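You operate a simulated robot arm through the tools that you are given. There is no shell and no other tool. Be economical: measure what you need, move in short steps, check, and stop when the job is done.

The job below is to be done with a simulated robot arm. You get a single attempt, and the scene is never put back.

Task
Brush the dust off the black toolbox, then wax that spot.
Fine: red brush, yellow rag, both back where they lay. Set down upright: red brush. A coat counts when it lies all over at full strength: go over it till it gets no stronger. What is to be rubbed or washed off counts as gone when no trace of it is left.

Only the result counts: the job must be done as asked and must still hold three seconds after the hand-in. Knocking over, shifting, dropping, spilling or breaking anything else fails it.

Robot
A 7-joint arm with a two-finger parallel gripper on a trunk, on a base that drives. Base frame: it is fixed to the floor where the robot stands at the start and does not move with it; the origin is under the middle of the robot, x ahead of it, y to its left, z up; the surface under the hand at the start is at about z = 0.88. Readings come in m, rad, newtons and seconds.
Its first joint turns from -2.897 to 2.897 rad. Places, roughly: aisle end of the toolbox top [1.5, -0.8, 1.2]; aisle toolbox door [1.3, -0.8, 0.9]; dust on the toolbox [1.5, -0.8, 1.2]. Payload 1.57 kg.
The tool frame sits at the grasp point between the pads (the TCP): z along the fingers, y along the line on which they close. The tips reach 0.03 m beyond it. The gripper opens to 0.11 m. The fingers are 0.024 m wide and 0.012 m thick; the gripper's body (0.048 by 0.112 m) begins 0.078 m behind the TCP.
Orientation is that of the tool frame in the base frame, as [roll, pitch, yaw] about the fixed x, y, z axes, in that order (R = Rz(yaw) Ry(pitch) Rx(roll)). With the fingers straight down and closing along the base's y, the tool's x points along the base's -x, its y along +y and its z along -z.

Tools
- The arm moves only by the tool step_arm. Its argument "moves" is a list of rows, each an object of numbers (a shift or turn left out is 0, a gripper value left out holds the last): "x", "y", "z": the shift along the base's x, y, z in m; "wx", "wy", "wz": the turn, a rotation vector about the base's x, y, z in rad. In form: [{"x": .., "y": .., "z": .., "wx": .., "wy": .., "wz": ..}, ...]. A call has 1 to 8 rows; each row shifts and turns the commanded pose from where the row before left it. "fingers" is the opening, from 0 (shut) to 1 (fully open), set as the call begins (left out, the last holds). A row lasts 0.2 s, in which the tool goes at most 0.05 m and 0.15 rad; a call with a longer step from one row to the next is refused whole, and so is a gripper value outside its range. A pose out of reach is approached as far as the arm can. The call stops where the force on the tool passes 40 N (or 10 N more than at its start, if that is more) or the arm is blocked; 0.2 s more then pass. Each finger travels about 0.108 m/s and halts on what it meets, pressing with about 22 N; the grip force reading is that of the motor and also rises with nothing between the fingers. The clock runs only during rows and for 0.2 s after the last one: add rows that do not move to give the fingers time. The reply holds the time, the measured pose of the TCP, the force on the tool along the base axes, the opening and the grip force, in the units named above and with some noise, with the torque about the TCP (base axes, N m) and any sound that the robot's microphone picked up, and new pictures: "show" is both (left out), scene, wrist or none.
- Cameras (640 x 400 px; columns grow to the right, rows downward): "scene" is now at [0.5059, 0.2069, 1.371]; the picture's right is [0.10, -1.00, 0.00], its down [-0.72, -0.07, -0.69] and it looks along [0.68, 0.07, -0.73] (base axes); focal length 229 px, centre (320, 200). "wrist" rides on the gripper at [0.07, 0.016, -0.141] in the tool frame; the picture's right is [-0.23, 0.97, 0.00], its down [-0.86, -0.20, -0.48] and it looks along [-0.47, -0.11, 0.88] (tool axes); focal length 222 px, centre (320, 200). There is no depth. A picture from a camera that has moved, and an enlarged one, comes with that camera's place and axes in the base frame and with its lens.
- slide_trunk(by): slides the trunk up (or, below 0, down) by that many m; the arm and the scene camera ride with it, the base frame stays. It gives what a move gives, with no picture.
- steer(legs): drives the robot by 1 to 6 legs, each [ahead, left, turn to the left] in m, m and rad, along the robot's own axes; the way and the turn of a leg run together, so that a leg with both is an arc; at most 1.5 m and 3.142 rad a leg. The arm and the cameras ride along, it lands a little off, and it stops where it bumps. It gives what a move gives, and a new picture of the scene camera.
- aim_head(pan, tilt): turns the head with the scene camera to pan (to the left, within 1.798 rad either way) and tilt (down, from -0.506 to 1.204), counted from straight ahead of the robot. It gives what a move gives, and a new picture of the scene camera.
- zoom(camera, box): a new picture of the part [left, top, right, bottom] of that camera's present view, enlarged. It takes no simulated time.
- sign_off(): hands the job in; it is judged then, once.

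Go step by step. Nothing tells you exact positions but the pictures and the camera data: compare them with the known pose of the tool, close in by small moves and look again before you grip or let go. The budget is 120 turns and 260 pictures, counting those below and the enlarged ones. Unless the task says otherwise, let go and move clear before handing in, and close with one line.

The tools are called by a JSON object that holds its "op" and its "data". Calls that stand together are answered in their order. step_arm: Moves the arm, as the interface text tells. Its arguments: {"type":"object","properties":{"moves":{"type":"array","items":{"type":"object","properties":{"x":{"type":"number"},"y":{"type":"number"},"z":{"type":"number"},"wx":{"type":"number"},"wy":{"type":"number"},"wz":{"type":"number"}}}},"fingers":{"type":"number"},"show":{"type":"string","enum":["both","scene","wrist","none"]}},"required":["moves"]} The other tools are called the same way: slide_trunk (by) slides the trunk up or down; steer (legs) drives the base; aim_head (pan, tilt) turns the head that bears the scene camera; zoom (camera, box) takes an enlarged picture of a part of a camera's view; sign_off () hands the job in.

At the start:

```text
time_s: 0.0
ee_pos: [0.6337, 0.285, 1.2232]
ee_rot: [-3.141, 0.0, -3.141]
contact_force: [0.8, -0.8, 0.4]
torque: [0.0, 0.01, -0.04]
finger_gap: 0.11
gripper_force: 0.0
trunk travel left (down, up): [-0.425, 0.185]
robot x, y, heading: [0.0032, -0.0006, -0.002]
head pan, tilt: [0.098, 0.813]
```

scene: 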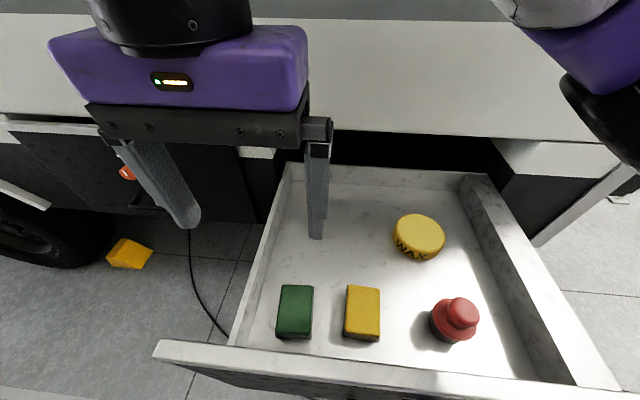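
wrist: 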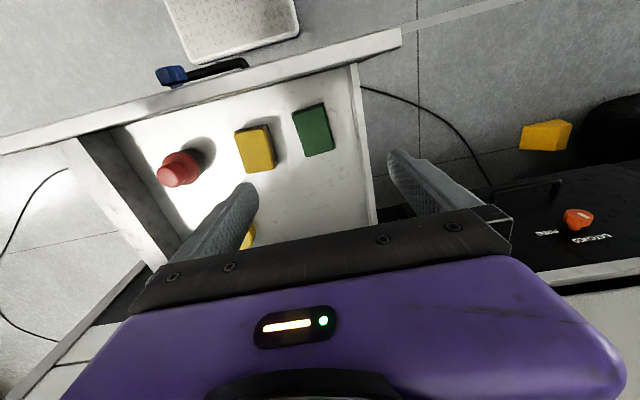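

I see an open drawer holding a green block, a yellow block (the rag), a red knobbed brush and a wax tin. I'll look toward the toolbox first.

{"op": "aim_head", "data": {"pan": -0.6, "tilt": 0.3}}

{"op": "zoom", "data": {"camera": "wrist", "box": [80, 60, 400, 260]}}

```text
time_s: 1.1
ee_pos: [0.6324, 0.2848, 1.2219]
ee_rot: [3.141, 0.0, 3.141]
contact_force: [-0.5, 0.2, 0.0]
torque: [0.03, 0.01, -0.02]
finger_gap: 0.1099
gripper_force: 0.2
trunk travel left (down, up): [-0.425, 0.185]
robot x, y, heading: [-0.0029, -0.0019, -0.003]
head pan, tilt: [-0.6, 0.3]
camera scene: at [0.5033, 0.1464, 1.4164], right [-0.56, -0.83, 0.0], down [-0.24, 0.17, -0.96], along [0.79, -0.54, -0.3], focal length 229 px, centre (320, 200)
```

scene: 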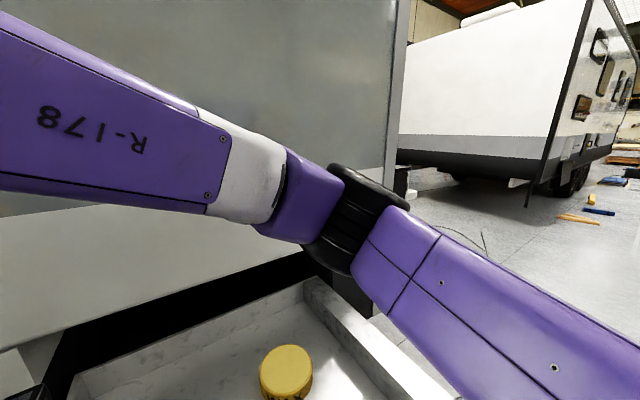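

```text
2.00 times, centred on (240, 160) of wrist
camera zoom: at [0.562, 0.3013, 1.3632], right [0.23, 0.97, 0.0], down [0.86, -0.2, 0.48], along [0.47, -0.11, -0.88], focal length 444 px, centre (480, 280)
```

zoom: 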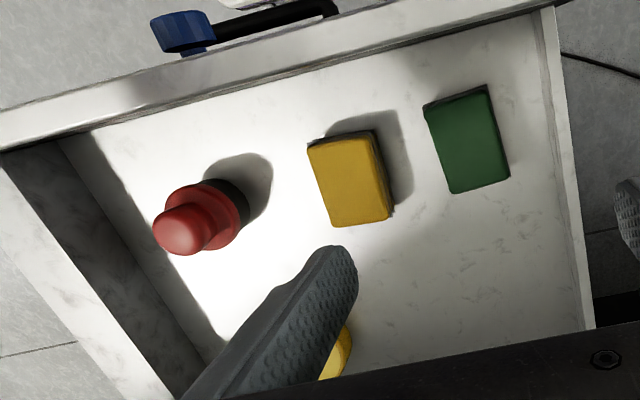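

The arm blocks the view toward the toolbox. I'll pan a bit further and steeper.

{"op": "aim_head", "data": {"pan": -1.0, "tilt": 0.5}}

{"op": "aim_head", "data": {"pan": 0.1, "tilt": 0.2}}

```text
time_s: 1.9
ee_pos: [0.633, 0.2841, 1.222]
ee_rot: [-3.141, 0.002, -3.141]
contact_force: [-1.0, -0.3, 0.2]
torque: [0.01, 0.01, 0.0]
finger_gap: 0.1103
gripper_force: 0.0
trunk travel left (down, up): [-0.425, 0.185]
robot x, y, heading: [0.0018, -0.0024, -0.003]
head pan, tilt: [-1.0, 0.499]
camera scene: at [0.4755, 0.1225, 1.3981], right [-0.84, -0.54, 0.0], down [-0.26, 0.4, -0.88], along [0.47, -0.74, -0.48], focal length 229 px, centre (320, 200)
```

scene: 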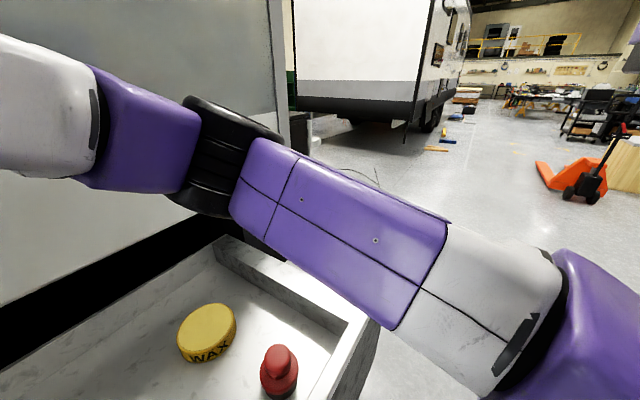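

```text
time_s: 3.3
ee_pos: [0.6329, 0.2851, 1.2218]
ee_rot: [-3.141, 0.0, -3.141]
contact_force: [0.0, 0.0, -0.3]
torque: [-0.02, 0.02, -0.05]
finger_gap: 0.1102
gripper_force: 0.0
trunk travel left (down, up): [-0.425, 0.185]
robot x, y, heading: [-0.001, -0.001, -0.002]
head pan, tilt: [0.099, 0.201]
camera scene: at [0.519, 0.2082, 1.4257], right [0.1, -1.0, 0.0], down [-0.2, -0.02, -0.98], along [0.98, 0.1, -0.2], focal length 229 px, centre (320, 200)
```

scene: 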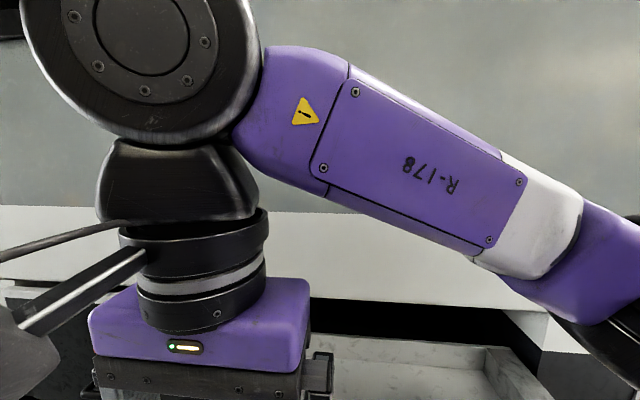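

The toolbox is hidden behind the wall to the right, so driving comes later. From the first picture I take brush ≈(0.65,-0.02), rag ≈(0.66,0.14), wax ≈(0.85,0.0), and I now move over the brush.

{"op": "step_arm", "data": {"moves": [{"y": -0.044}, {"y": -0.044}, {"y": -0.044}, {"y": -0.044}, {"y": -0.044}, {"y": -0.044}, {"y": -0.04, "x": 0.014}], "show": "wrist"}}

{"op": "aim_head", "data": {"pan": 0.1, "tilt": 0.813}}

```text
time_s: 4.9
ee_pos: [0.6486, -0.019, 1.2231]
ee_rot: [-3.141, -0.001, -3.14]
contact_force: [1.5, 0.0, 0.2]
torque: [-0.04, 0.02, -0.01]
finger_gap: 0.1103
gripper_force: 0.0
trunk travel left (down, up): [-0.425, 0.185]
robot x, y, heading: [-0.001, -0.0013, 0.0]
head pan, tilt: [0.099, 0.201]
camera wrist: at [0.5771, -0.0027, 1.3642], right [0.23, 0.97, 0.0], down [0.86, -0.2, 0.48], along [0.47, -0.11, -0.88], focal length 222 px, centre (320, 200)
```

wrist: 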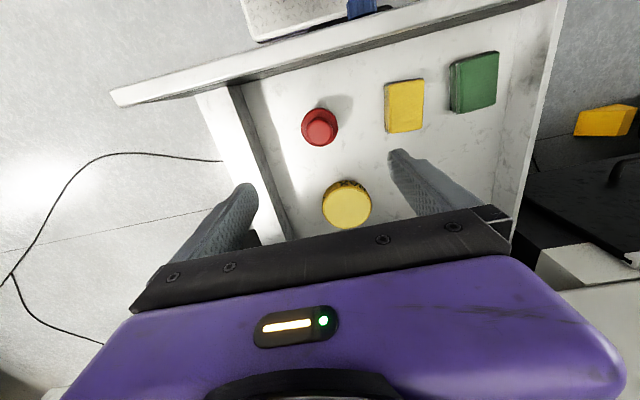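

```text
time_s: 5.9
ee_pos: [0.6483, -0.0187, 1.2233]
ee_rot: [3.14, -0.001, 3.141]
contact_force: [-0.6, -0.2, 0.2]
torque: [-0.01, 0.0, 0.0]
finger_gap: 0.11
gripper_force: 0.0
trunk travel left (down, up): [-0.425, 0.185]
robot x, y, heading: [-0.001, -0.0041, -0.002]
head pan, tilt: [0.099, 0.813]
camera scene: at [0.5059, 0.2069, 1.371], right [0.1, -1.0, 0.0], down [-0.72, -0.07, -0.69], along [0.68, 0.07, -0.73], focal length 229 px, centre (320, 200)
```

scene: 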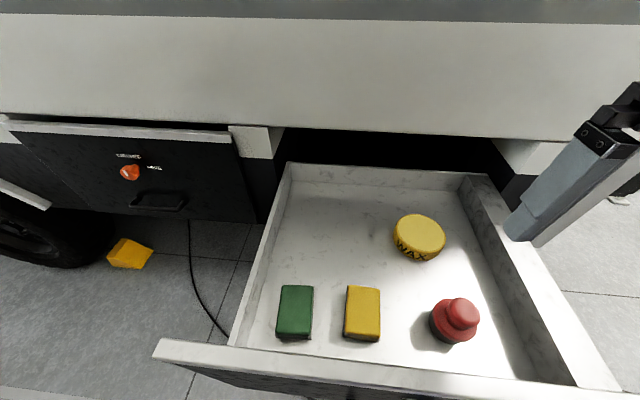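

{"op": "zoom", "data": {"camera": "wrist", "box": [270, 80, 390, 240]}}

{"op": "zoom", "data": {"camera": "scene", "box": [260, 200, 500, 350]}}

```text
2.50 times, centred on (330, 160) of wrist
camera zoom: at [0.577, -0.0028, 1.3642], right [0.23, 0.97, 0.0], down [0.86, -0.2, 0.48], along [0.47, -0.11, -0.88], focal length 555 px, centre (295, 300)
```

zoom: 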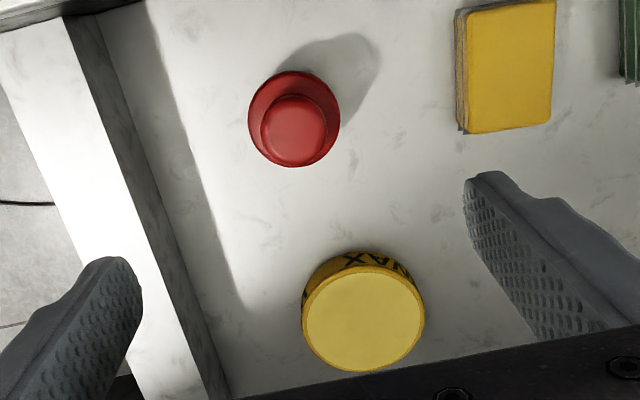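

```text
2.67 times, centred on (380, 275) of scene
camera zoom: at [0.5059, 0.2069, 1.371], right [0.1, -1.0, 0.0], down [-0.72, -0.07, -0.69], along [0.68, 0.07, -0.73], focal length 611 px, centre (160, 0)
```

zoom: 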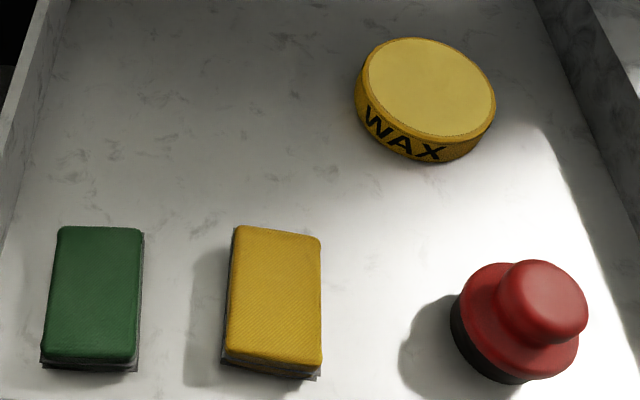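

Triangulating gives the brush knob at about (0.66,-0.024), top z≈0.955, diameter ≈0.048. The wax tin is open. I'll descend to just above the knob.

{"op": "step_arm", "data": {"fingers": 0.75, "moves": [{"x": 0.012, "y": -0.005, "z": -0.04}, {"z": -0.04}, {"z": -0.04}, {"z": -0.04}, {"z": -0.04}, {"z": -0.03}]}}

```text
time_s: 7.3
ee_pos: [0.6606, -0.0236, 0.9925]
ee_rot: [3.141, -0.001, -3.14]
contact_force: [0.3, 0.4, 0.7]
torque: [0.0, 0.0, -0.01]
finger_gap: 0.0823
gripper_force: 0.2
trunk travel left (down, up): [-0.425, 0.185]
robot x, y, heading: [0.0004, 0.0022, -0.001]
head pan, tilt: [0.099, 0.813]
camera scene: at [0.5058, 0.207, 1.371], right [0.1, -0.99, 0.0], down [-0.72, -0.07, -0.69], along [0.68, 0.07, -0.73], focal length 229 px, centre (320, 200)
camera wrist: at [0.5896, -0.0073, 1.1346], right [0.23, 0.97, 0.0], down [0.85, -0.2, 0.48], along [0.47, -0.11, -0.88], focal length 222 px, centre (320, 200)
```

scene: 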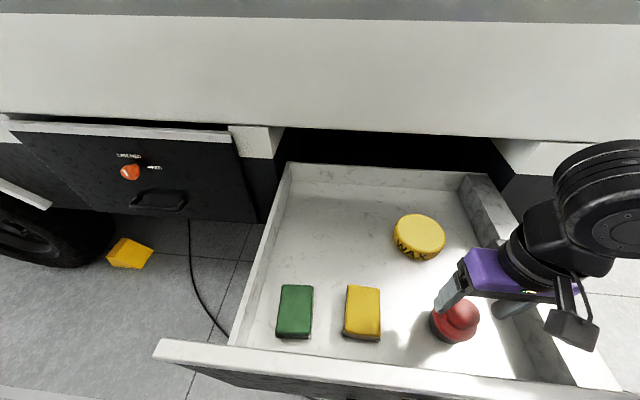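
wrist: 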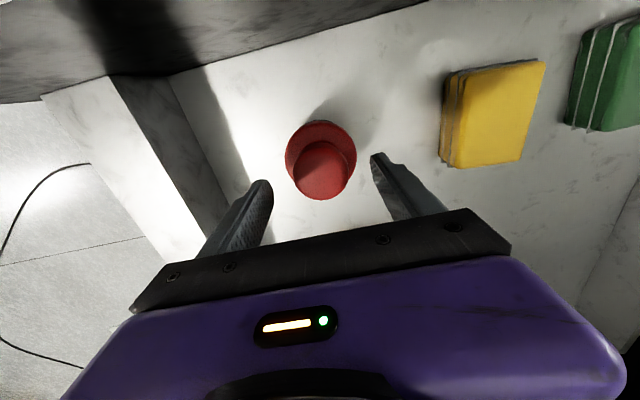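

{"op": "step_arm", "data": {"moves": [{"z": -0.02}, {"z": -0.015}], "show": "wrist"}}

{"op": "zoom", "data": {"camera": "scene", "box": [400, 250, 540, 350]}}

```text
time_s: 7.9
ee_pos: [0.6587, -0.0241, 0.9568]
ee_rot: [3.141, 0.0, 3.141]
contact_force: [-1.1, 0.1, 0.3]
torque: [-0.03, 0.01, 0.03]
finger_gap: 0.0825
gripper_force: 0.0
trunk travel left (down, up): [-0.425, 0.185]
robot x, y, heading: [-0.0013, 0.0005, -0.001]
head pan, tilt: [0.099, 0.813]
camera wrist: at [0.5888, -0.0071, 1.0988], right [0.23, 0.97, 0.0], down [0.86, -0.2, 0.48], along [0.47, -0.11, -0.88], focal length 222 px, centre (320, 200)
```

wrist: 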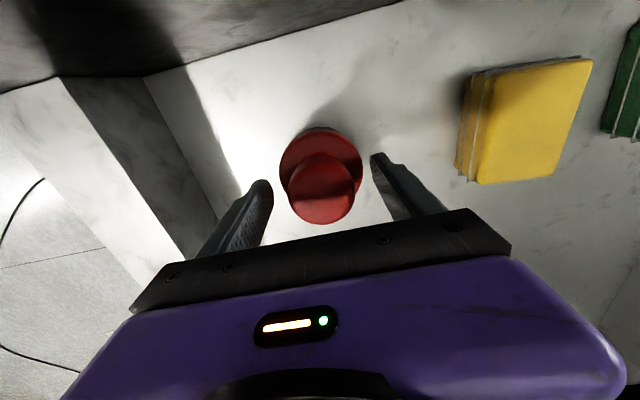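

```text
4.00 times, centred on (470, 300) of scene
camera zoom: at [0.5058, 0.2069, 1.371], right [0.1, -1.0, 0.0], down [-0.72, -0.07, -0.69], along [0.68, 0.07, -0.73], focal length 917 px, centre (-280, -200)
```

zoom: 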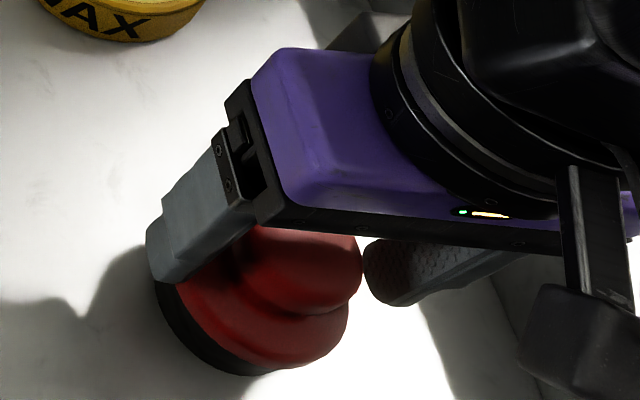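

{"op": "step_arm", "data": {"moves": [{"z": -0.009, "x": 0.003}, {}], "show": "none"}}

{"op": "step_arm", "data": {"fingers": 0, "moves": [{}, {}, {}]}}

```text
time_s: 8.5
ee_pos: [0.6625, -0.0227, 0.9473]
ee_rot: [3.14, 0.0, -3.141]
contact_force: [-0.1, -1.2, -0.5]
torque: [0.01, 0.0, 0.0]
finger_gap: 0.0824
gripper_force: 0.0
trunk travel left (down, up): [-0.425, 0.185]
robot x, y, heading: [-0.0027, 0.0039, -0.003]
head pan, tilt: [0.099, 0.813]
```

```text
time_s: 9.3
ee_pos: [0.6619, -0.0233, 0.948]
ee_rot: [3.141, 0.001, -3.142]
contact_force: [-0.2, 0.3, 0.0]
torque: [0.0, 0.02, 0.01]
finger_gap: 0.0657
gripper_force: 22.8
trunk travel left (down, up): [-0.425, 0.185]
robot x, y, heading: [0.0061, 0.0007, -0.002]
head pan, tilt: [0.099, 0.813]
camera scene: at [0.5059, 0.2069, 1.371], right [0.1, -1.0, 0.0], down [-0.72, -0.07, -0.69], along [0.68, 0.07, -0.73], focal length 229 px, centre (320, 200)
camera wrist: at [0.5916, -0.0063, 1.0892], right [0.23, 0.97, 0.0], down [0.86, -0.2, 0.48], along [0.47, -0.11, -0.88], focal length 222 px, centre (320, 200)
```

scene: 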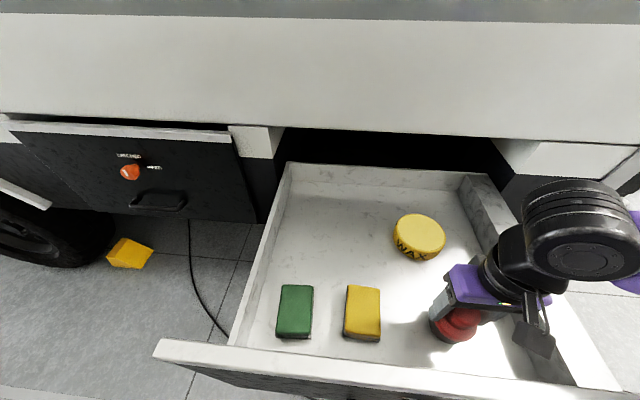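
wrist: 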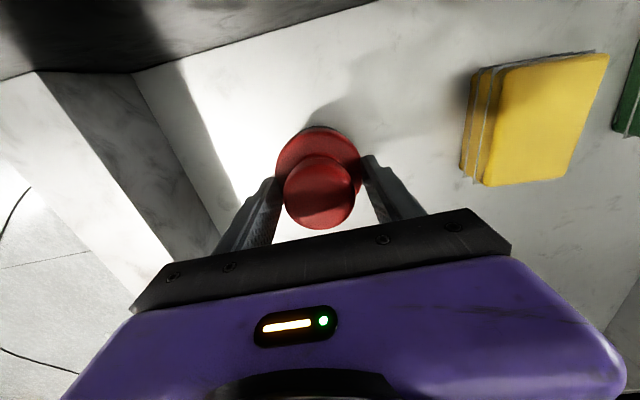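

The gap of 0.066 means the tips are on the flange, not the knob. I'll reopen, rise 1 cm and grip the knob.

{"op": "step_arm", "data": {"fingers": 0.75, "moves": [{}, {}, {"z": 0.01}], "show": "none"}}

{"op": "step_arm", "data": {"fingers": 0, "moves": [{}, {}, {}]}}

```text
time_s: 10.1
ee_pos: [0.6613, -0.0235, 0.9591]
ee_rot: [3.141, -0.002, -3.141]
contact_force: [0.1, -0.7, 0.1]
torque: [-0.01, -0.03, 0.02]
finger_gap: 0.0827
gripper_force: 0.1
trunk travel left (down, up): [-0.425, 0.185]
robot x, y, heading: [0.0, -0.0026, 0.002]
head pan, tilt: [0.099, 0.813]
```

```text
time_s: 10.9
ee_pos: [0.6622, -0.023, 0.9584]
ee_rot: [3.141, 0.0, 3.14]
contact_force: [0.5, 0.6, 0.2]
torque: [0.02, 0.0, -0.03]
finger_gap: 0.0446
gripper_force: 22.5
trunk travel left (down, up): [-0.425, 0.185]
robot x, y, heading: [-0.0009, -0.0004, 0.003]
head pan, tilt: [0.099, 0.813]
camera scene: at [0.5058, 0.2069, 1.371], right [0.1, -1.0, 0.0], down [-0.72, -0.07, -0.69], along [0.68, 0.07, -0.73], focal length 229 px, centre (320, 200)
camera wrist: at [0.5912, -0.0066, 1.1004], right [0.23, 0.97, 0.0], down [0.86, -0.2, 0.48], along [0.47, -0.11, -0.88], focal length 222 px, centre (320, 200)
```

scene: 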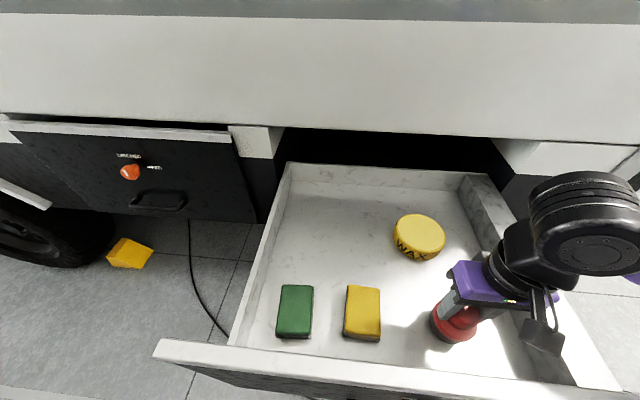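
wrist: 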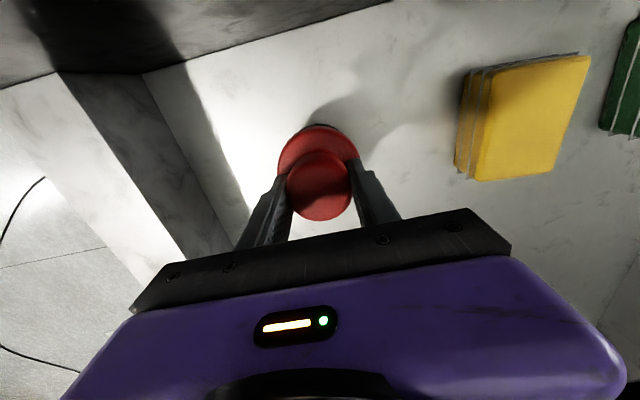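

The knob is held (gap 0.045). I'll lift the brush well clear, noting the grasp pose (0.662,-0.0235,0.9585) for the return.

{"op": "step_arm", "data": {"moves": [{"z": 0.04}, {"z": 0.045}, {"z": 0.045}, {"z": 0.045}, {"z": 0.045}, {"z": 0.045}, {"z": 0.045}], "show": "wrist"}}

{"op": "steer", "data": {"legs": [[0, -0.8, 0]]}}

```text
time_s: 12.5
ee_pos: [0.6644, -0.0242, 1.2684]
ee_rot: [-3.141, -0.003, -3.139]
contact_force: [0.2, 0.0, -1.4]
torque: [-0.03, 0.01, 0.0]
finger_gap: 0.0448
gripper_force: 22.0
trunk travel left (down, up): [-0.425, 0.185]
robot x, y, heading: [0.0036, -0.0013, -0.003]
head pan, tilt: [0.099, 0.813]
camera wrist: at [0.5935, -0.008, 1.4106], right [0.23, 0.97, 0.0], down [0.86, -0.2, 0.48], along [0.47, -0.11, -0.88], focal length 222 px, centre (320, 200)
```

wrist: 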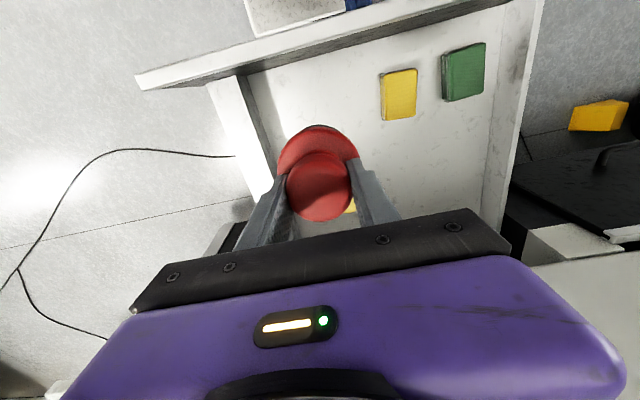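

```text
time_s: 16.8
ee_pos: [0.6575, -0.8385, 1.2689]
ee_rot: [3.141, 0.0, 3.127]
contact_force: [-0.2, 0.1, -0.6]
torque: [0.0, 0.0, 0.0]
finger_gap: 0.0445
gripper_force: 21.9
trunk travel left (down, up): [-0.425, 0.185]
robot x, y, heading: [-0.0067, -0.8079, -0.018]
head pan, tilt: [0.099, 0.813]
camera scene: at [0.5029, -0.6045, 1.371], right [0.08, -1.0, 0.0], down [-0.72, -0.06, -0.69], along [0.68, 0.06, -0.73], focal length 229 px, centre (320, 200)
```

scene: 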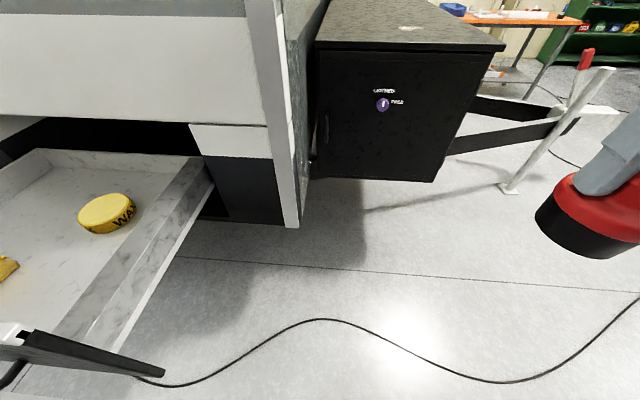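

The black toolbox sits on the trailer tongue; its door faces me and the top is dusty. I'll look up at its top.

{"op": "aim_head", "data": {"pan": -0.1, "tilt": 0.45}}

{"op": "zoom", "data": {"camera": "scene", "box": [200, 60, 520, 260]}}

```text
time_s: 17.6
ee_pos: [0.6573, -0.8385, 1.2681]
ee_rot: [-3.141, 0.0, 3.127]
contact_force: [-0.9, -0.4, -0.5]
torque: [0.0, 0.0, 0.0]
finger_gap: 0.0445
gripper_force: 21.6
trunk travel left (down, up): [-0.425, 0.185]
robot x, y, heading: [-0.0062, -0.804, -0.018]
head pan, tilt: [-0.099, 0.45]
camera scene: at [0.5145, -0.6217, 1.4024], right [-0.11, -0.99, 0.0], down [-0.43, 0.05, -0.9], along [0.89, -0.1, -0.44], focal length 229 px, centre (320, 200)
```

scene: 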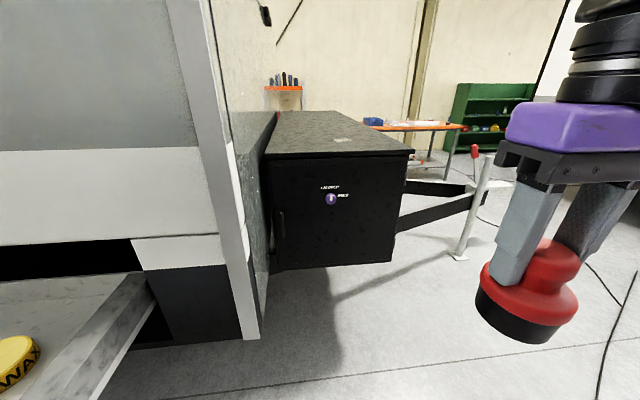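

```text
2.00 times, centred on (360, 160) of scene
camera zoom: at [0.5145, -0.6217, 1.4024], right [-0.11, -0.99, 0.0], down [-0.43, 0.05, -0.9], along [0.89, -0.1, -0.44], focal length 458 px, centre (240, 280)
```

zoom: 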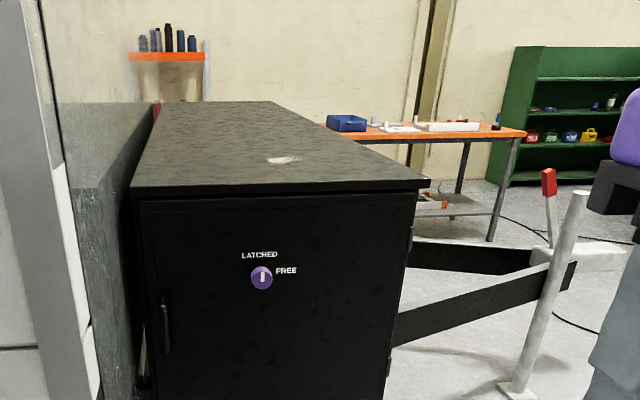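

Dust is at ≈(1.50,-0.82,1.20), toolbox top spanning y≈-1.03..-0.52 with its front at x≈1.3. I raise the trunk so the brush clears the top, then drive closer.

{"op": "slide_trunk", "data": {"by": 0.17}}

{"op": "steer", "data": {"legs": [[0, -0.15, 0.018], [0.5, 0, 0]]}}

```text
time_s: 19.5
ee_pos: [0.6586, -0.8382, 1.4383]
ee_rot: [-3.141, -0.002, 3.128]
contact_force: [1.3, -0.1, -1.6]
torque: [0.0, -0.03, -0.03]
finger_gap: 0.0446
gripper_force: 22.3
trunk travel left (down, up): [-0.595, 0.015]
robot x, y, heading: [-0.0066, -0.8035, -0.01]
head pan, tilt: [-0.099, 0.45]
```

```text
time_s: 23.4
ee_pos: [1.15, -0.9972, 1.4389]
ee_rot: [3.14, 0.0, 3.12]
contact_force: [-0.7, -0.5, -1.1]
torque: [0.0, -0.03, -0.02]
finger_gap: 0.0447
gripper_force: 22.0
trunk travel left (down, up): [-0.595, 0.015]
robot x, y, heading: [0.487, -0.9579, -0.024]
head pan, tilt: [-0.099, 0.45]
camera scene: at [1.0083, -0.7802, 1.5726], right [-0.12, -0.99, 0.0], down [-0.43, 0.05, -0.9], along [0.89, -0.11, -0.44], focal length 229 px, centre (320, 200)
```

scene: 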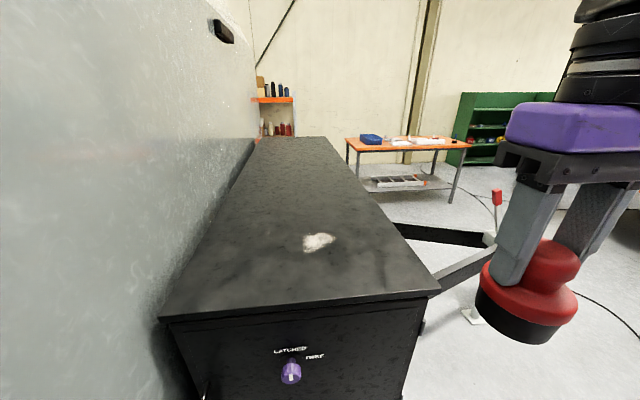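

Dust at ≈(1.504,-0.836). I drive 0.2 m further ahead and look down at it.

{"op": "steer", "data": {"legs": [[0.2, 0, 0.02]]}}

{"op": "aim_head", "data": {"pan": 0.1, "tilt": 0.8}}

```text
time_s: 25.0
ee_pos: [1.3564, -0.9808, 1.4381]
ee_rot: [3.142, -0.001, -3.134]
contact_force: [-0.4, 0.3, -0.3]
torque: [-0.03, -0.06, -0.03]
finger_gap: 0.0445
gripper_force: 22.0
trunk travel left (down, up): [-0.595, 0.015]
robot x, y, heading: [0.6949, -0.9616, 0.01]
head pan, tilt: [-0.099, 0.45]
camera scene: at [1.2074, -0.7677, 1.5726], right [-0.09, -1.0, 0.0], down [-0.43, 0.04, -0.9], along [0.9, -0.08, -0.44], focal length 229 px, centre (320, 200)
```

scene: 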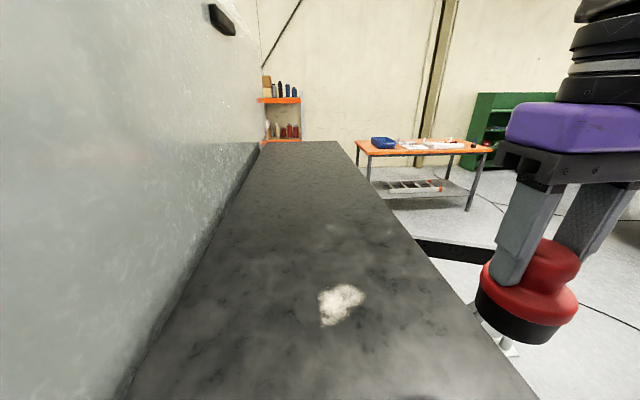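

```text
time_s: 25.9
ee_pos: [1.3554, -0.9817, 1.4379]
ee_rot: [3.141, 0.003, -3.135]
contact_force: [-0.1, 0.1, -0.5]
torque: [0.0, -0.02, 0.02]
finger_gap: 0.0446
gripper_force: 21.7
trunk travel left (down, up): [-0.595, 0.015]
robot x, y, heading: [0.6921, -0.9604, 0.007]
head pan, tilt: [0.099, 0.799]
camera scene: at [1.1965, -0.7507, 1.5421], right [0.1, -0.99, 0.0], down [-0.71, -0.08, -0.7], along [0.69, 0.07, -0.72], focal length 229 px, centre (320, 200)
```

scene: 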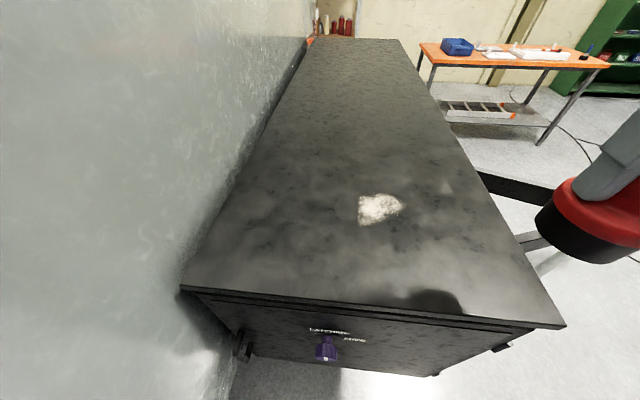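

Dust centre refined to (1.511,-0.839). I move the brush over it and descend partway.

{"op": "step_arm", "data": {"moves": [{"x": 0.035, "y": 0.03}, {"x": 0.035, "y": 0.03}, {"x": 0.035, "y": 0.03}, {"x": 0.035, "y": 0.03}, {"x": 0.016, "y": 0.022}, {"z": -0.045}, {"z": -0.045}, {"z": -0.03}]}}

```text
time_s: 27.7
ee_pos: [1.5089, -0.8384, 1.3197]
ee_rot: [-3.141, -0.001, -3.135]
contact_force: [0.4, 0.0, -1.7]
torque: [0.01, -0.03, -0.01]
finger_gap: 0.0444
gripper_force: 22.3
trunk travel left (down, up): [-0.595, 0.015]
robot x, y, heading: [0.6903, -0.9606, 0.006]
head pan, tilt: [0.099, 0.799]
camera scene: at [1.1964, -0.7505, 1.5421], right [0.11, -0.99, 0.0], down [-0.71, -0.08, -0.7], along [0.69, 0.07, -0.72], focal length 229 px, centre (320, 200)
camera wrist: at [1.4381, -0.8217, 1.4614], right [0.22, 0.98, 0.0], down [0.86, -0.19, 0.48], along [0.47, -0.1, -0.88], focal length 222 px, centre (320, 200)
```

scene: 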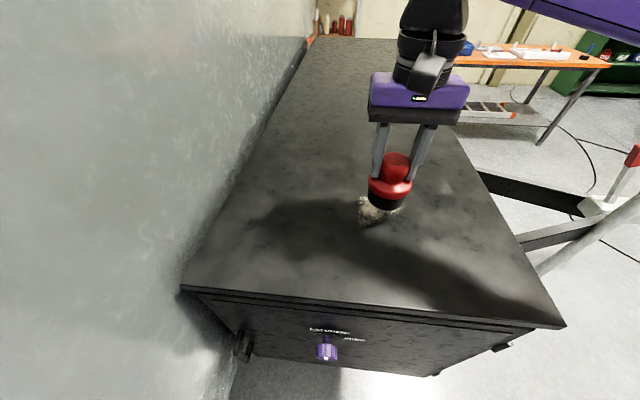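
wrist: 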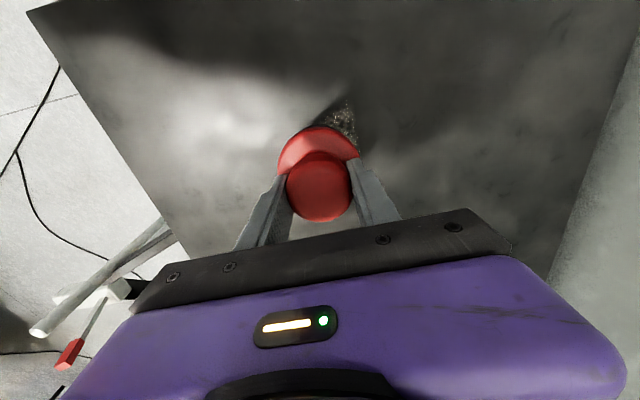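

{"op": "step_arm", "data": {"moves": [{"z": -0.02}, {"z": -0.013}, {"z": -0.006}], "show": "scene"}}

```text
time_s: 28.5
ee_pos: [1.5106, -0.8389, 1.28]
ee_rot: [3.14, 0.0, -3.137]
contact_force: [-0.5, -0.3, -1.4]
torque: [0.0, -0.01, 0.04]
finger_gap: 0.0445
gripper_force: 22.1
trunk travel left (down, up): [-0.595, 0.015]
robot x, y, heading: [0.6952, -0.9626, 0.008]
head pan, tilt: [0.099, 0.799]
camera scene: at [1.1965, -0.7506, 1.5421], right [0.11, -0.99, 0.0], down [-0.71, -0.08, -0.7], along [0.69, 0.07, -0.72], focal length 229 px, centre (320, 200)
```

scene: 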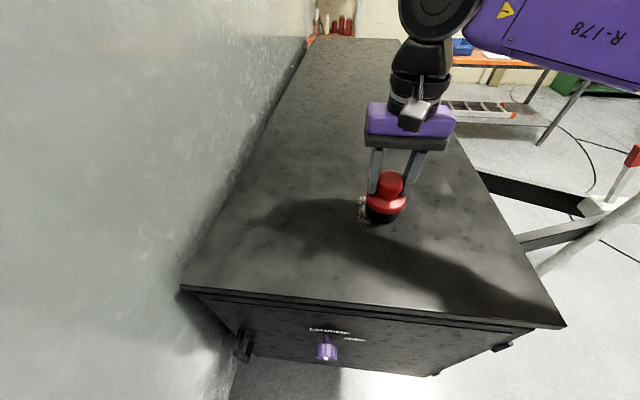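

{"op": "step_arm", "data": {"moves": [{"z": -0.003}, {"z": -0.003}], "show": "none"}}

```text
time_s: 29.1
ee_pos: [1.513, -0.8388, 1.2762]
ee_rot: [3.14, 0.003, -3.138]
contact_force: [-2.7, -1.9, 20.8]
torque: [-0.33, 0.04, -0.16]
finger_gap: 0.0447
gripper_force: 22.4
trunk travel left (down, up): [-0.595, 0.015]
robot x, y, heading: [0.6939, -0.9592, 0.006]
head pan, tilt: [0.099, 0.799]
```

Contact at about 20 N. I ease off slightly and scrub over the spot.

{"op": "step_arm", "data": {"moves": [{"z": 0.001}, {"x": -0.03}, {"y": 0.03}, {"x": 0.03}, {"x": 0.03}, {"y": -0.03}, {"y": -0.03}, {"x": -0.03}], "show": "none"}}

{"op": "step_arm", "data": {"moves": [{"x": -0.03}, {"y": 0.03}, {"y": 0.035}, {"x": 0.03}, {"x": 0.03}, {"y": -0.03}, {"x": -0.03}, {"x": 0.04, "y": -0.035}]}}

```text
time_s: 30.9
ee_pos: [1.5112, -0.8666, 1.2765]
ee_rot: [-3.141, 0.003, -3.136]
contact_force: [9.4, -1.6, 34.3]
torque: [-0.16, -0.21, 0.2]
finger_gap: 0.0446
gripper_force: 21.8
trunk travel left (down, up): [-0.595, 0.015]
robot x, y, heading: [0.6938, -0.9607, 0.002]
head pan, tilt: [0.099, 0.799]
```

```text
refused: row 8 steps farther than a row can; nothing moved
```

{"op": "step_arm", "data": {"moves": [{"x": -0.03, "z": 0.001}, {"y": 0.03}, {"y": 0.035}, {"x": 0.03}, {"x": 0.03}, {"y": -0.03}, {"x": -0.03}, {"z": 0.04}]}}

```text
time_s: 32.7
ee_pos: [1.5105, -0.8337, 1.3147]
ee_rot: [-3.141, -0.002, -3.134]
contact_force: [0.5, 0.6, -1.0]
torque: [0.01, 0.01, -0.02]
finger_gap: 0.0446
gripper_force: 22.1
trunk travel left (down, up): [-0.595, 0.015]
robot x, y, heading: [0.6912, -0.9621, 0.009]
head pan, tilt: [0.099, 0.799]
camera scene: at [1.1968, -0.7508, 1.5417], right [0.11, -0.99, 0.0], down [-0.71, -0.08, -0.7], along [0.69, 0.07, -0.72], focal length 229 px, centre (320, 200)
camera wrist: at [1.4405, -0.8176, 1.4553], right [0.22, 0.98, 0.0], down [0.86, -0.19, 0.48], along [0.46, -0.11, -0.88], focal length 222 px, centre (320, 200)
```

scene: 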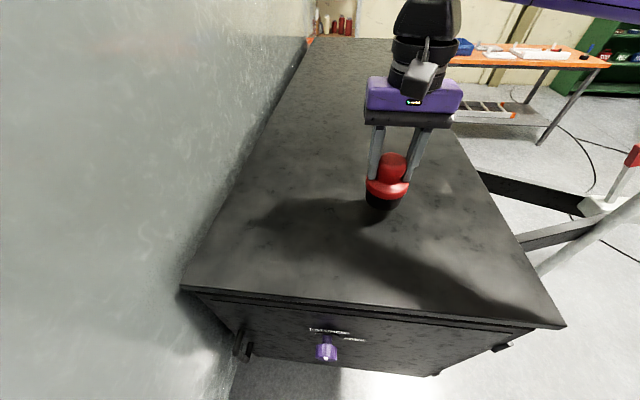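
wrist: 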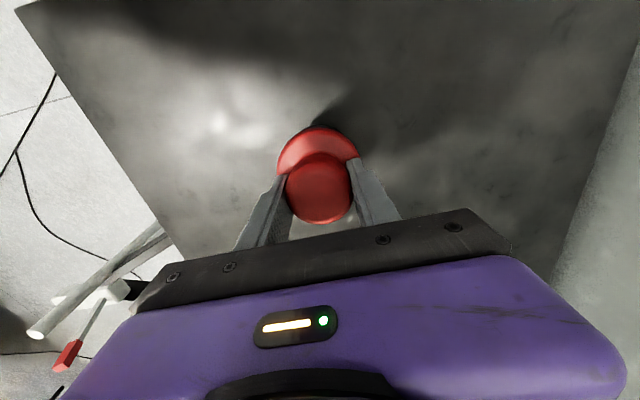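

The dust looks gone. I retract and inspect closely.

{"op": "step_arm", "data": {"moves": [{"z": 0.045}, {"z": 0.045}, {"z": 0.033}, {"x": -0.035, "y": -0.033}, {"x": -0.035, "y": -0.033}, {"x": -0.035, "y": -0.033}, {"x": -0.035, "y": -0.033}, {"x": -0.016, "y": -0.016}], "show": "none"}}

{"op": "zoom", "data": {"camera": "scene", "box": [300, 150, 460, 250]}}

```text
time_s: 34.5
ee_pos: [1.3527, -0.983, 1.4344]
ee_rot: [-3.141, -0.001, -3.135]
contact_force: [0.2, -0.8, -1.1]
torque: [-0.02, 0.01, 0.0]
finger_gap: 0.0443
gripper_force: 21.7
trunk travel left (down, up): [-0.595, 0.015]
robot x, y, heading: [0.6876, -0.9586, 0.006]
head pan, tilt: [0.099, 0.799]
```

```text
4.00 times, centred on (380, 200) of scene
camera zoom: at [1.1965, -0.7504, 1.5421], right [0.11, -0.99, 0.0], down [-0.71, -0.08, -0.7], along [0.69, 0.07, -0.72], focal length 917 px, centre (80, 200)
```

zoom: 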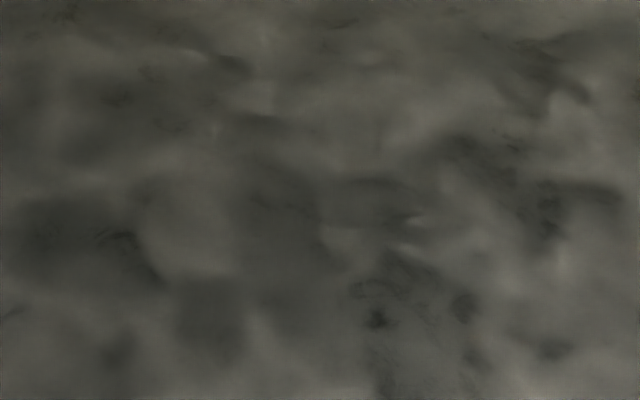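

A couple of tiny light specks remain that may be texture; I'll do a second thorough scrub and compare.

{"op": "step_arm", "data": {"moves": [{"x": 0.035, "y": 0.033}, {"x": 0.035, "y": 0.033}, {"x": 0.035, "y": 0.033}, {"x": 0.035, "y": 0.033}, {"x": 0.018, "y": 0.012}, {"z": -0.045}, {"z": -0.045}, {"z": -0.045}], "show": "none"}}

{"op": "step_arm", "data": {"moves": [{"z": -0.018}, {"z": -0.004}], "show": "none"}}

```text
time_s: 36.3
ee_pos: [1.5098, -0.8377, 1.3015]
ee_rot: [3.141, -0.001, -3.134]
contact_force: [-0.8, 0.4, 0.1]
torque: [0.03, -0.02, 0.0]
finger_gap: 0.0446
gripper_force: 22.1
trunk travel left (down, up): [-0.595, 0.015]
robot x, y, heading: [0.6913, -0.9669, 0.004]
head pan, tilt: [0.099, 0.799]
```

```text
time_s: 36.9
ee_pos: [1.5104, -0.8391, 1.2797]
ee_rot: [-3.141, 0.0, -3.135]
contact_force: [-0.2, -0.1, -1.0]
torque: [0.02, 0.01, 0.0]
finger_gap: 0.0447
gripper_force: 21.8
trunk travel left (down, up): [-0.595, 0.015]
robot x, y, heading: [0.6915, -0.9624, 0.006]
head pan, tilt: [0.099, 0.799]
```

{"op": "step_arm", "data": {"moves": [{"z": -0.0035}, {"x": -0.03, "y": 0.03}, {"x": 0.03}, {"x": 0.035}, {"y": -0.03}, {"x": -0.035}, {"x": -0.03}, {"y": -0.03}], "show": "none"}}

{"op": "step_arm", "data": {"moves": [{"x": 0.03}, {"x": 0.03}, {"x": -0.03, "y": 0.03}, {"x": 0.01, "y": 0.01}, {"x": -0.01, "y": -0.02}], "show": "none"}}

{"op": "step_arm", "data": {"moves": [{"z": 0.045}, {"z": 0.045}, {"z": 0.045}, {"z": 0.023, "x": -0.02, "y": -0.02}, {"x": -0.035, "y": -0.033}, {"x": -0.035, "y": -0.033}, {"x": -0.035, "y": -0.033}, {"x": -0.03, "y": -0.02}], "show": "none"}}

{"op": "zoom", "data": {"camera": "scene", "box": [300, 150, 460, 250]}}

```text
time_s: 38.7
ee_pos: [1.4823, -0.8717, 1.2785]
ee_rot: [-3.142, 0.0, -3.135]
contact_force: [0.5, 0.3, -1.7]
torque: [-0.03, -0.01, 0.0]
finger_gap: 0.0445
gripper_force: 22.4
trunk travel left (down, up): [-0.595, 0.015]
robot x, y, heading: [0.6903, -0.9571, 0.006]
head pan, tilt: [0.099, 0.799]
```

```text
time_s: 39.9
ee_pos: [1.5149, -0.8488, 1.2778]
ee_rot: [-3.141, -0.001, -3.134]
contact_force: [-0.1, -0.1, -0.6]
torque: [-0.02, -0.02, -0.01]
finger_gap: 0.0445
gripper_force: 21.9
trunk travel left (down, up): [-0.595, 0.015]
robot x, y, heading: [0.692, -0.9576, 0.002]
head pan, tilt: [0.099, 0.799]
```

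```text
time_s: 41.7
ee_pos: [1.3603, -0.9861, 1.4325]
ee_rot: [3.141, 0.001, -3.134]
contact_force: [-0.1, -0.4, -2.4]
torque: [-0.03, 0.0, -0.01]
finger_gap: 0.0444
gripper_force: 21.9
trunk travel left (down, up): [-0.595, 0.015]
robot x, y, heading: [0.6906, -0.9611, 0.008]
head pan, tilt: [0.099, 0.799]
```

```text
4.00 times, centred on (380, 200) of scene
camera zoom: at [1.1966, -0.7503, 1.542], right [0.11, -0.99, 0.0], down [-0.71, -0.08, -0.7], along [0.69, 0.07, -0.72], focal length 917 px, centre (80, 200)
```

zoom: 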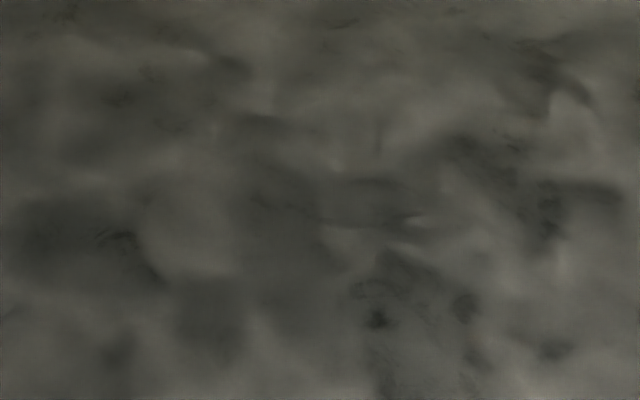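

That second pass barely touched the surface. I'll repeat it a few mm lower, in real contact.

{"op": "step_arm", "data": {"moves": [{"x": 0.035, "y": 0.033}, {"x": 0.035, "y": 0.033}, {"x": 0.035, "y": 0.033}, {"x": 0.03, "y": 0.033}, {"x": 0.015, "y": 0.015}, {"z": -0.045}, {"z": -0.045}, {"z": -0.045}], "show": "none"}}

{"op": "step_arm", "data": {"moves": [{"z": -0.019}, {"z": -0.004}], "show": "none"}}

```text
time_s: 43.5
ee_pos: [1.5112, -0.8418, 1.3015]
ee_rot: [-3.141, 0.0, -3.136]
contact_force: [-0.9, 0.0, -1.8]
torque: [-0.05, 0.0, -0.03]
finger_gap: 0.0446
gripper_force: 22.3
trunk travel left (down, up): [-0.595, 0.015]
robot x, y, heading: [0.6924, -0.9605, 0.007]
head pan, tilt: [0.099, 0.799]
```

```text
time_s: 44.1
ee_pos: [1.5087, -0.8415, 1.2791]
ee_rot: [-3.141, 0.0, -3.133]
contact_force: [0.3, 0.4, -1.7]
torque: [0.02, 0.03, 0.0]
finger_gap: 0.0446
gripper_force: 21.2
trunk travel left (down, up): [-0.595, 0.015]
robot x, y, heading: [0.6914, -0.9642, 0.005]
head pan, tilt: [0.099, 0.799]
```

{"op": "step_arm", "data": {"moves": [{"z": -0.003}, {"z": -0.0015}], "show": "none"}}

```text
time_s: 44.7
ee_pos: [1.5089, -0.8419, 1.2751]
ee_rot: [3.141, 0.0, -3.134]
contact_force: [-1.9, -3.0, 16.0]
torque: [-0.31, 0.26, 0.06]
finger_gap: 0.0445
gripper_force: 22.2
trunk travel left (down, up): [-0.595, 0.015]
robot x, y, heading: [0.6927, -0.9611, 0.005]
head pan, tilt: [0.099, 0.799]
```

{"op": "step_arm", "data": {"moves": [{"x": -0.03, "y": 0.03}, {"x": 0.03}, {"x": 0.035}, {"y": -0.03}, {"x": -0.035}, {"x": -0.03}, {"y": -0.03}, {"x": 0.03}], "show": "none"}}

{"op": "step_arm", "data": {"moves": [{"x": 0.03}, {"x": -0.03, "y": 0.03}, {"x": -0.01, "y": -0.01}, {"x": -0.01, "y": 0.02}, {"x": 0.02}], "show": "none"}}

{"op": "step_arm", "data": {"moves": [{"z": 0.045}, {"z": 0.045}, {"z": 0.045}, {"z": 0.023, "x": -0.02, "y": -0.02}, {"x": -0.035, "y": -0.033}, {"x": -0.035, "y": -0.033}, {"x": -0.035, "y": -0.033}, {"x": -0.03, "y": -0.02}], "show": "none"}}

{"op": "zoom", "data": {"camera": "scene", "box": [300, 150, 460, 250]}}

```text
time_s: 45.8
ee_pos: [1.5307, -0.8424, 1.2768]
ee_rot: [-3.141, 0.012, -3.138]
contact_force: [-4.5, -2.1, 9.6]
torque: [-0.13, 0.62, 0.01]
finger_gap: 0.0443
gripper_force: 21.9
trunk travel left (down, up): [-0.595, 0.015]
robot x, y, heading: [0.6934, -0.9605, 0.008]
head pan, tilt: [0.099, 0.799]
stopped in row 5: the force on the tool passed its limit at 41 N (the readings are from after the stop); the commanded pose is now the measured one
```

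```text
time_s: 47.0
ee_pos: [1.5271, -0.8001, 1.2771]
ee_rot: [3.14, 0.009, -3.136]
contact_force: [-3.2, 0.1, 9.0]
torque: [-0.04, 0.56, -0.07]
finger_gap: 0.0445
gripper_force: 22.0
trunk travel left (down, up): [-0.595, 0.015]
robot x, y, heading: [0.689, -0.9609, 0.004]
head pan, tilt: [0.099, 0.799]
```

```text
time_s: 48.8
ee_pos: [1.3742, -0.9385, 1.4334]
ee_rot: [3.141, 0.01, -3.138]
contact_force: [-0.1, -0.1, -0.7]
torque: [0.02, -0.02, 0.04]
finger_gap: 0.0445
gripper_force: 22.5
trunk travel left (down, up): [-0.595, 0.015]
robot x, y, heading: [0.6953, -0.9616, 0.006]
head pan, tilt: [0.099, 0.799]
```

```text
4.00 times, centred on (380, 200) of scene
camera zoom: at [1.1966, -0.7499, 1.542], right [0.11, -0.99, 0.0], down [-0.71, -0.08, -0.7], along [0.69, 0.07, -0.72], focal length 917 px, centre (80, 200)
```

zoom: 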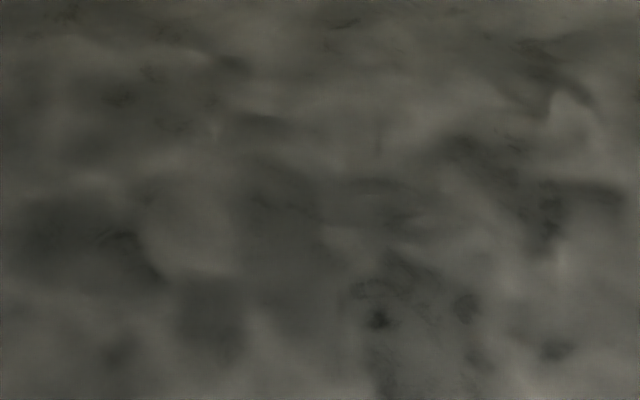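

The specks are gone and the spot is clean. Now back to the drawer, straightening the slight tool tilt first.

{"op": "step_arm", "data": {"moves": [{"wy": 0.01, "wz": -0.004}], "show": "none"}}

{"op": "steer", "data": {"legs": [[-0.69, 0, -0.006], [0, 0.96, 0]]}}

```text
time_s: 49.2
ee_pos: [1.3741, -0.939, 1.4338]
ee_rot: [3.14, 0.0, -3.14]
contact_force: [0.1, -0.2, 0.0]
torque: [-0.01, 0.01, -0.03]
finger_gap: 0.0446
gripper_force: 22.1
trunk travel left (down, up): [-0.595, 0.015]
robot x, y, heading: [0.6916, -0.9591, 0.01]
head pan, tilt: [0.099, 0.799]
```

```text
time_s: 57.6
ee_pos: [0.6748, 0.0146, 1.4342]
ee_rot: [3.14, 0.0, -3.135]
contact_force: [0.3, -1.2, -1.3]
torque: [0.01, 0.03, -0.01]
finger_gap: 0.0445
gripper_force: 21.7
trunk travel left (down, up): [-0.595, 0.015]
robot x, y, heading: [-0.0066, -0.0091, 0.021]
head pan, tilt: [0.099, 0.799]
camera scene: at [0.4947, 0.2019, 1.5421], right [0.12, -0.99, 0.0], down [-0.71, -0.08, -0.7], along [0.69, 0.08, -0.72], focal length 229 px, centre (320, 200)
```

scene: 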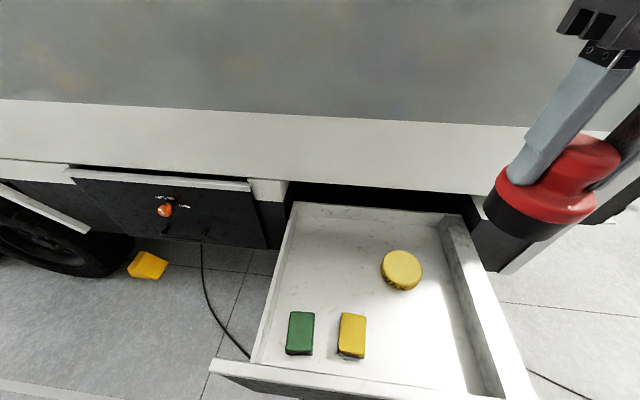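

I lower the trunk and move over the original brush spot (0.662,-0.0235).

{"op": "slide_trunk", "data": {"by": -0.17}}

{"op": "step_arm", "data": {"moves": [{"x": -0.013, "y": -0.038, "wz": -0.006}, {"z": -0.045}, {"z": -0.045}, {"z": -0.045}, {"z": -0.045}, {"z": -0.045}, {"z": -0.045}]}}

```text
time_s: 59.5
ee_pos: [0.6759, 0.0151, 1.2635]
ee_rot: [-3.141, -0.001, -3.133]
contact_force: [-0.8, -0.7, -0.8]
torque: [0.01, 0.04, 0.0]
finger_gap: 0.0444
gripper_force: 22.0
trunk travel left (down, up): [-0.425, 0.185]
robot x, y, heading: [-0.0066, -0.0196, 0.022]
head pan, tilt: [0.099, 0.799]
```

```text
time_s: 61.1
ee_pos: [0.6635, -0.0182, 0.9941]
ee_rot: [3.139, 0.0, -3.135]
contact_force: [-0.8, -0.2, -0.5]
torque: [-0.01, -0.01, -0.01]
finger_gap: 0.0445
gripper_force: 21.5
trunk travel left (down, up): [-0.425, 0.185]
robot x, y, heading: [-0.0075, -0.0122, 0.017]
head pan, tilt: [0.099, 0.799]
camera scene: at [0.4945, 0.2021, 1.3722], right [0.12, -0.99, 0.0], down [-0.71, -0.08, -0.7], along [0.69, 0.08, -0.72], focal length 229 px, centre (320, 200)
camera wrist: at [0.5926, -0.0018, 1.1361], right [0.22, 0.97, 0.0], down [0.86, -0.2, 0.48], along [0.47, -0.11, -0.88], focal length 222 px, centre (320, 200)
```

scene: 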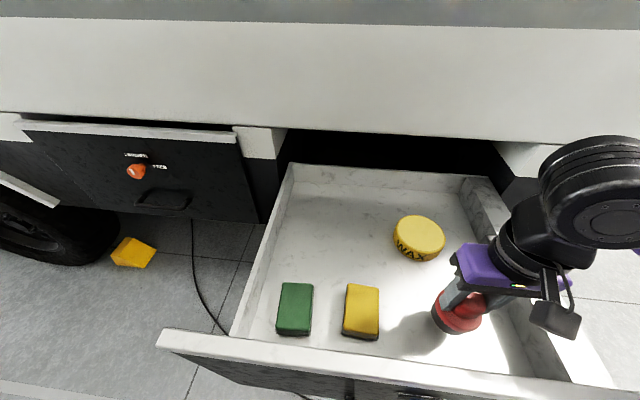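
wrist: 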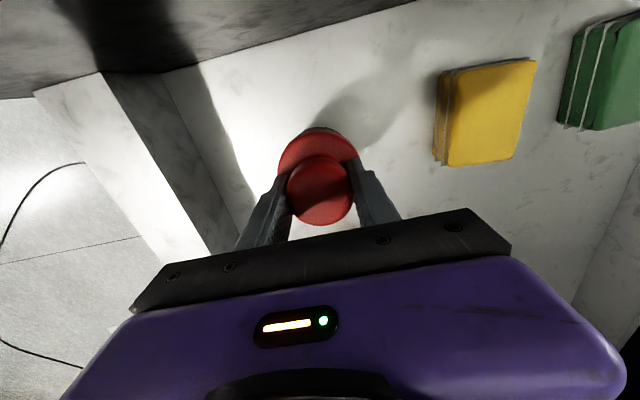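

{"op": "step_arm", "data": {"moves": [{"x": -0.0015, "y": -0.005, "z": -0.02}, {"z": -0.012}], "show": "none"}}

{"op": "step_arm", "data": {"moves": [{"z": -0.003}, {}], "show": "none"}}

```text
time_s: 61.7
ee_pos: [0.6619, -0.0249, 0.9623]
ee_rot: [3.139, 0.0, -3.139]
contact_force: [-1.1, 1.3, -0.1]
torque: [-0.02, -0.02, 0.0]
finger_gap: 0.0449
gripper_force: 22.1
trunk travel left (down, up): [-0.425, 0.185]
robot x, y, heading: [-0.0086, -0.0143, 0.02]
head pan, tilt: [0.099, 0.799]
```

```text
time_s: 62.3
ee_pos: [0.66, -0.0252, 0.958]
ee_rot: [3.139, 0.001, -3.139]
contact_force: [-0.3, 0.0, -1.9]
torque: [0.01, -0.02, -0.02]
finger_gap: 0.0446
gripper_force: 21.8
trunk travel left (down, up): [-0.425, 0.185]
robot x, y, heading: [-0.0078, -0.0124, 0.016]
head pan, tilt: [0.099, 0.799]
```

{"op": "step_arm", "data": {"moves": [{"z": -0.0015, "y": 0.001, "x": 0.001}, {}], "show": "none"}}

```text
time_s: 62.9
ee_pos: [0.6624, -0.0262, 0.9571]
ee_rot: [-3.14, 0.0, -3.139]
contact_force: [0.0, 0.3, -1.0]
torque: [0.0, -0.01, -0.02]
finger_gap: 0.0445
gripper_force: 22.6
trunk travel left (down, up): [-0.425, 0.185]
robot x, y, heading: [-0.01, -0.011, 0.02]
head pan, tilt: [0.099, 0.799]
```

{"op": "step_arm", "data": {"moves": [{"z": -0.001, "y": 0.001}, {"z": -0.001}], "show": "none"}}

```text
time_s: 63.5
ee_pos: [0.6612, -0.0257, 0.9557]
ee_rot: [3.139, 0.002, -3.138]
contact_force: [2.4, 1.8, 9.3]
torque: [-0.04, -0.34, 0.07]
finger_gap: 0.0443
gripper_force: 21.7
trunk travel left (down, up): [-0.425, 0.185]
robot x, y, heading: [-0.0075, -0.0152, 0.014]
head pan, tilt: [0.099, 0.799]
```

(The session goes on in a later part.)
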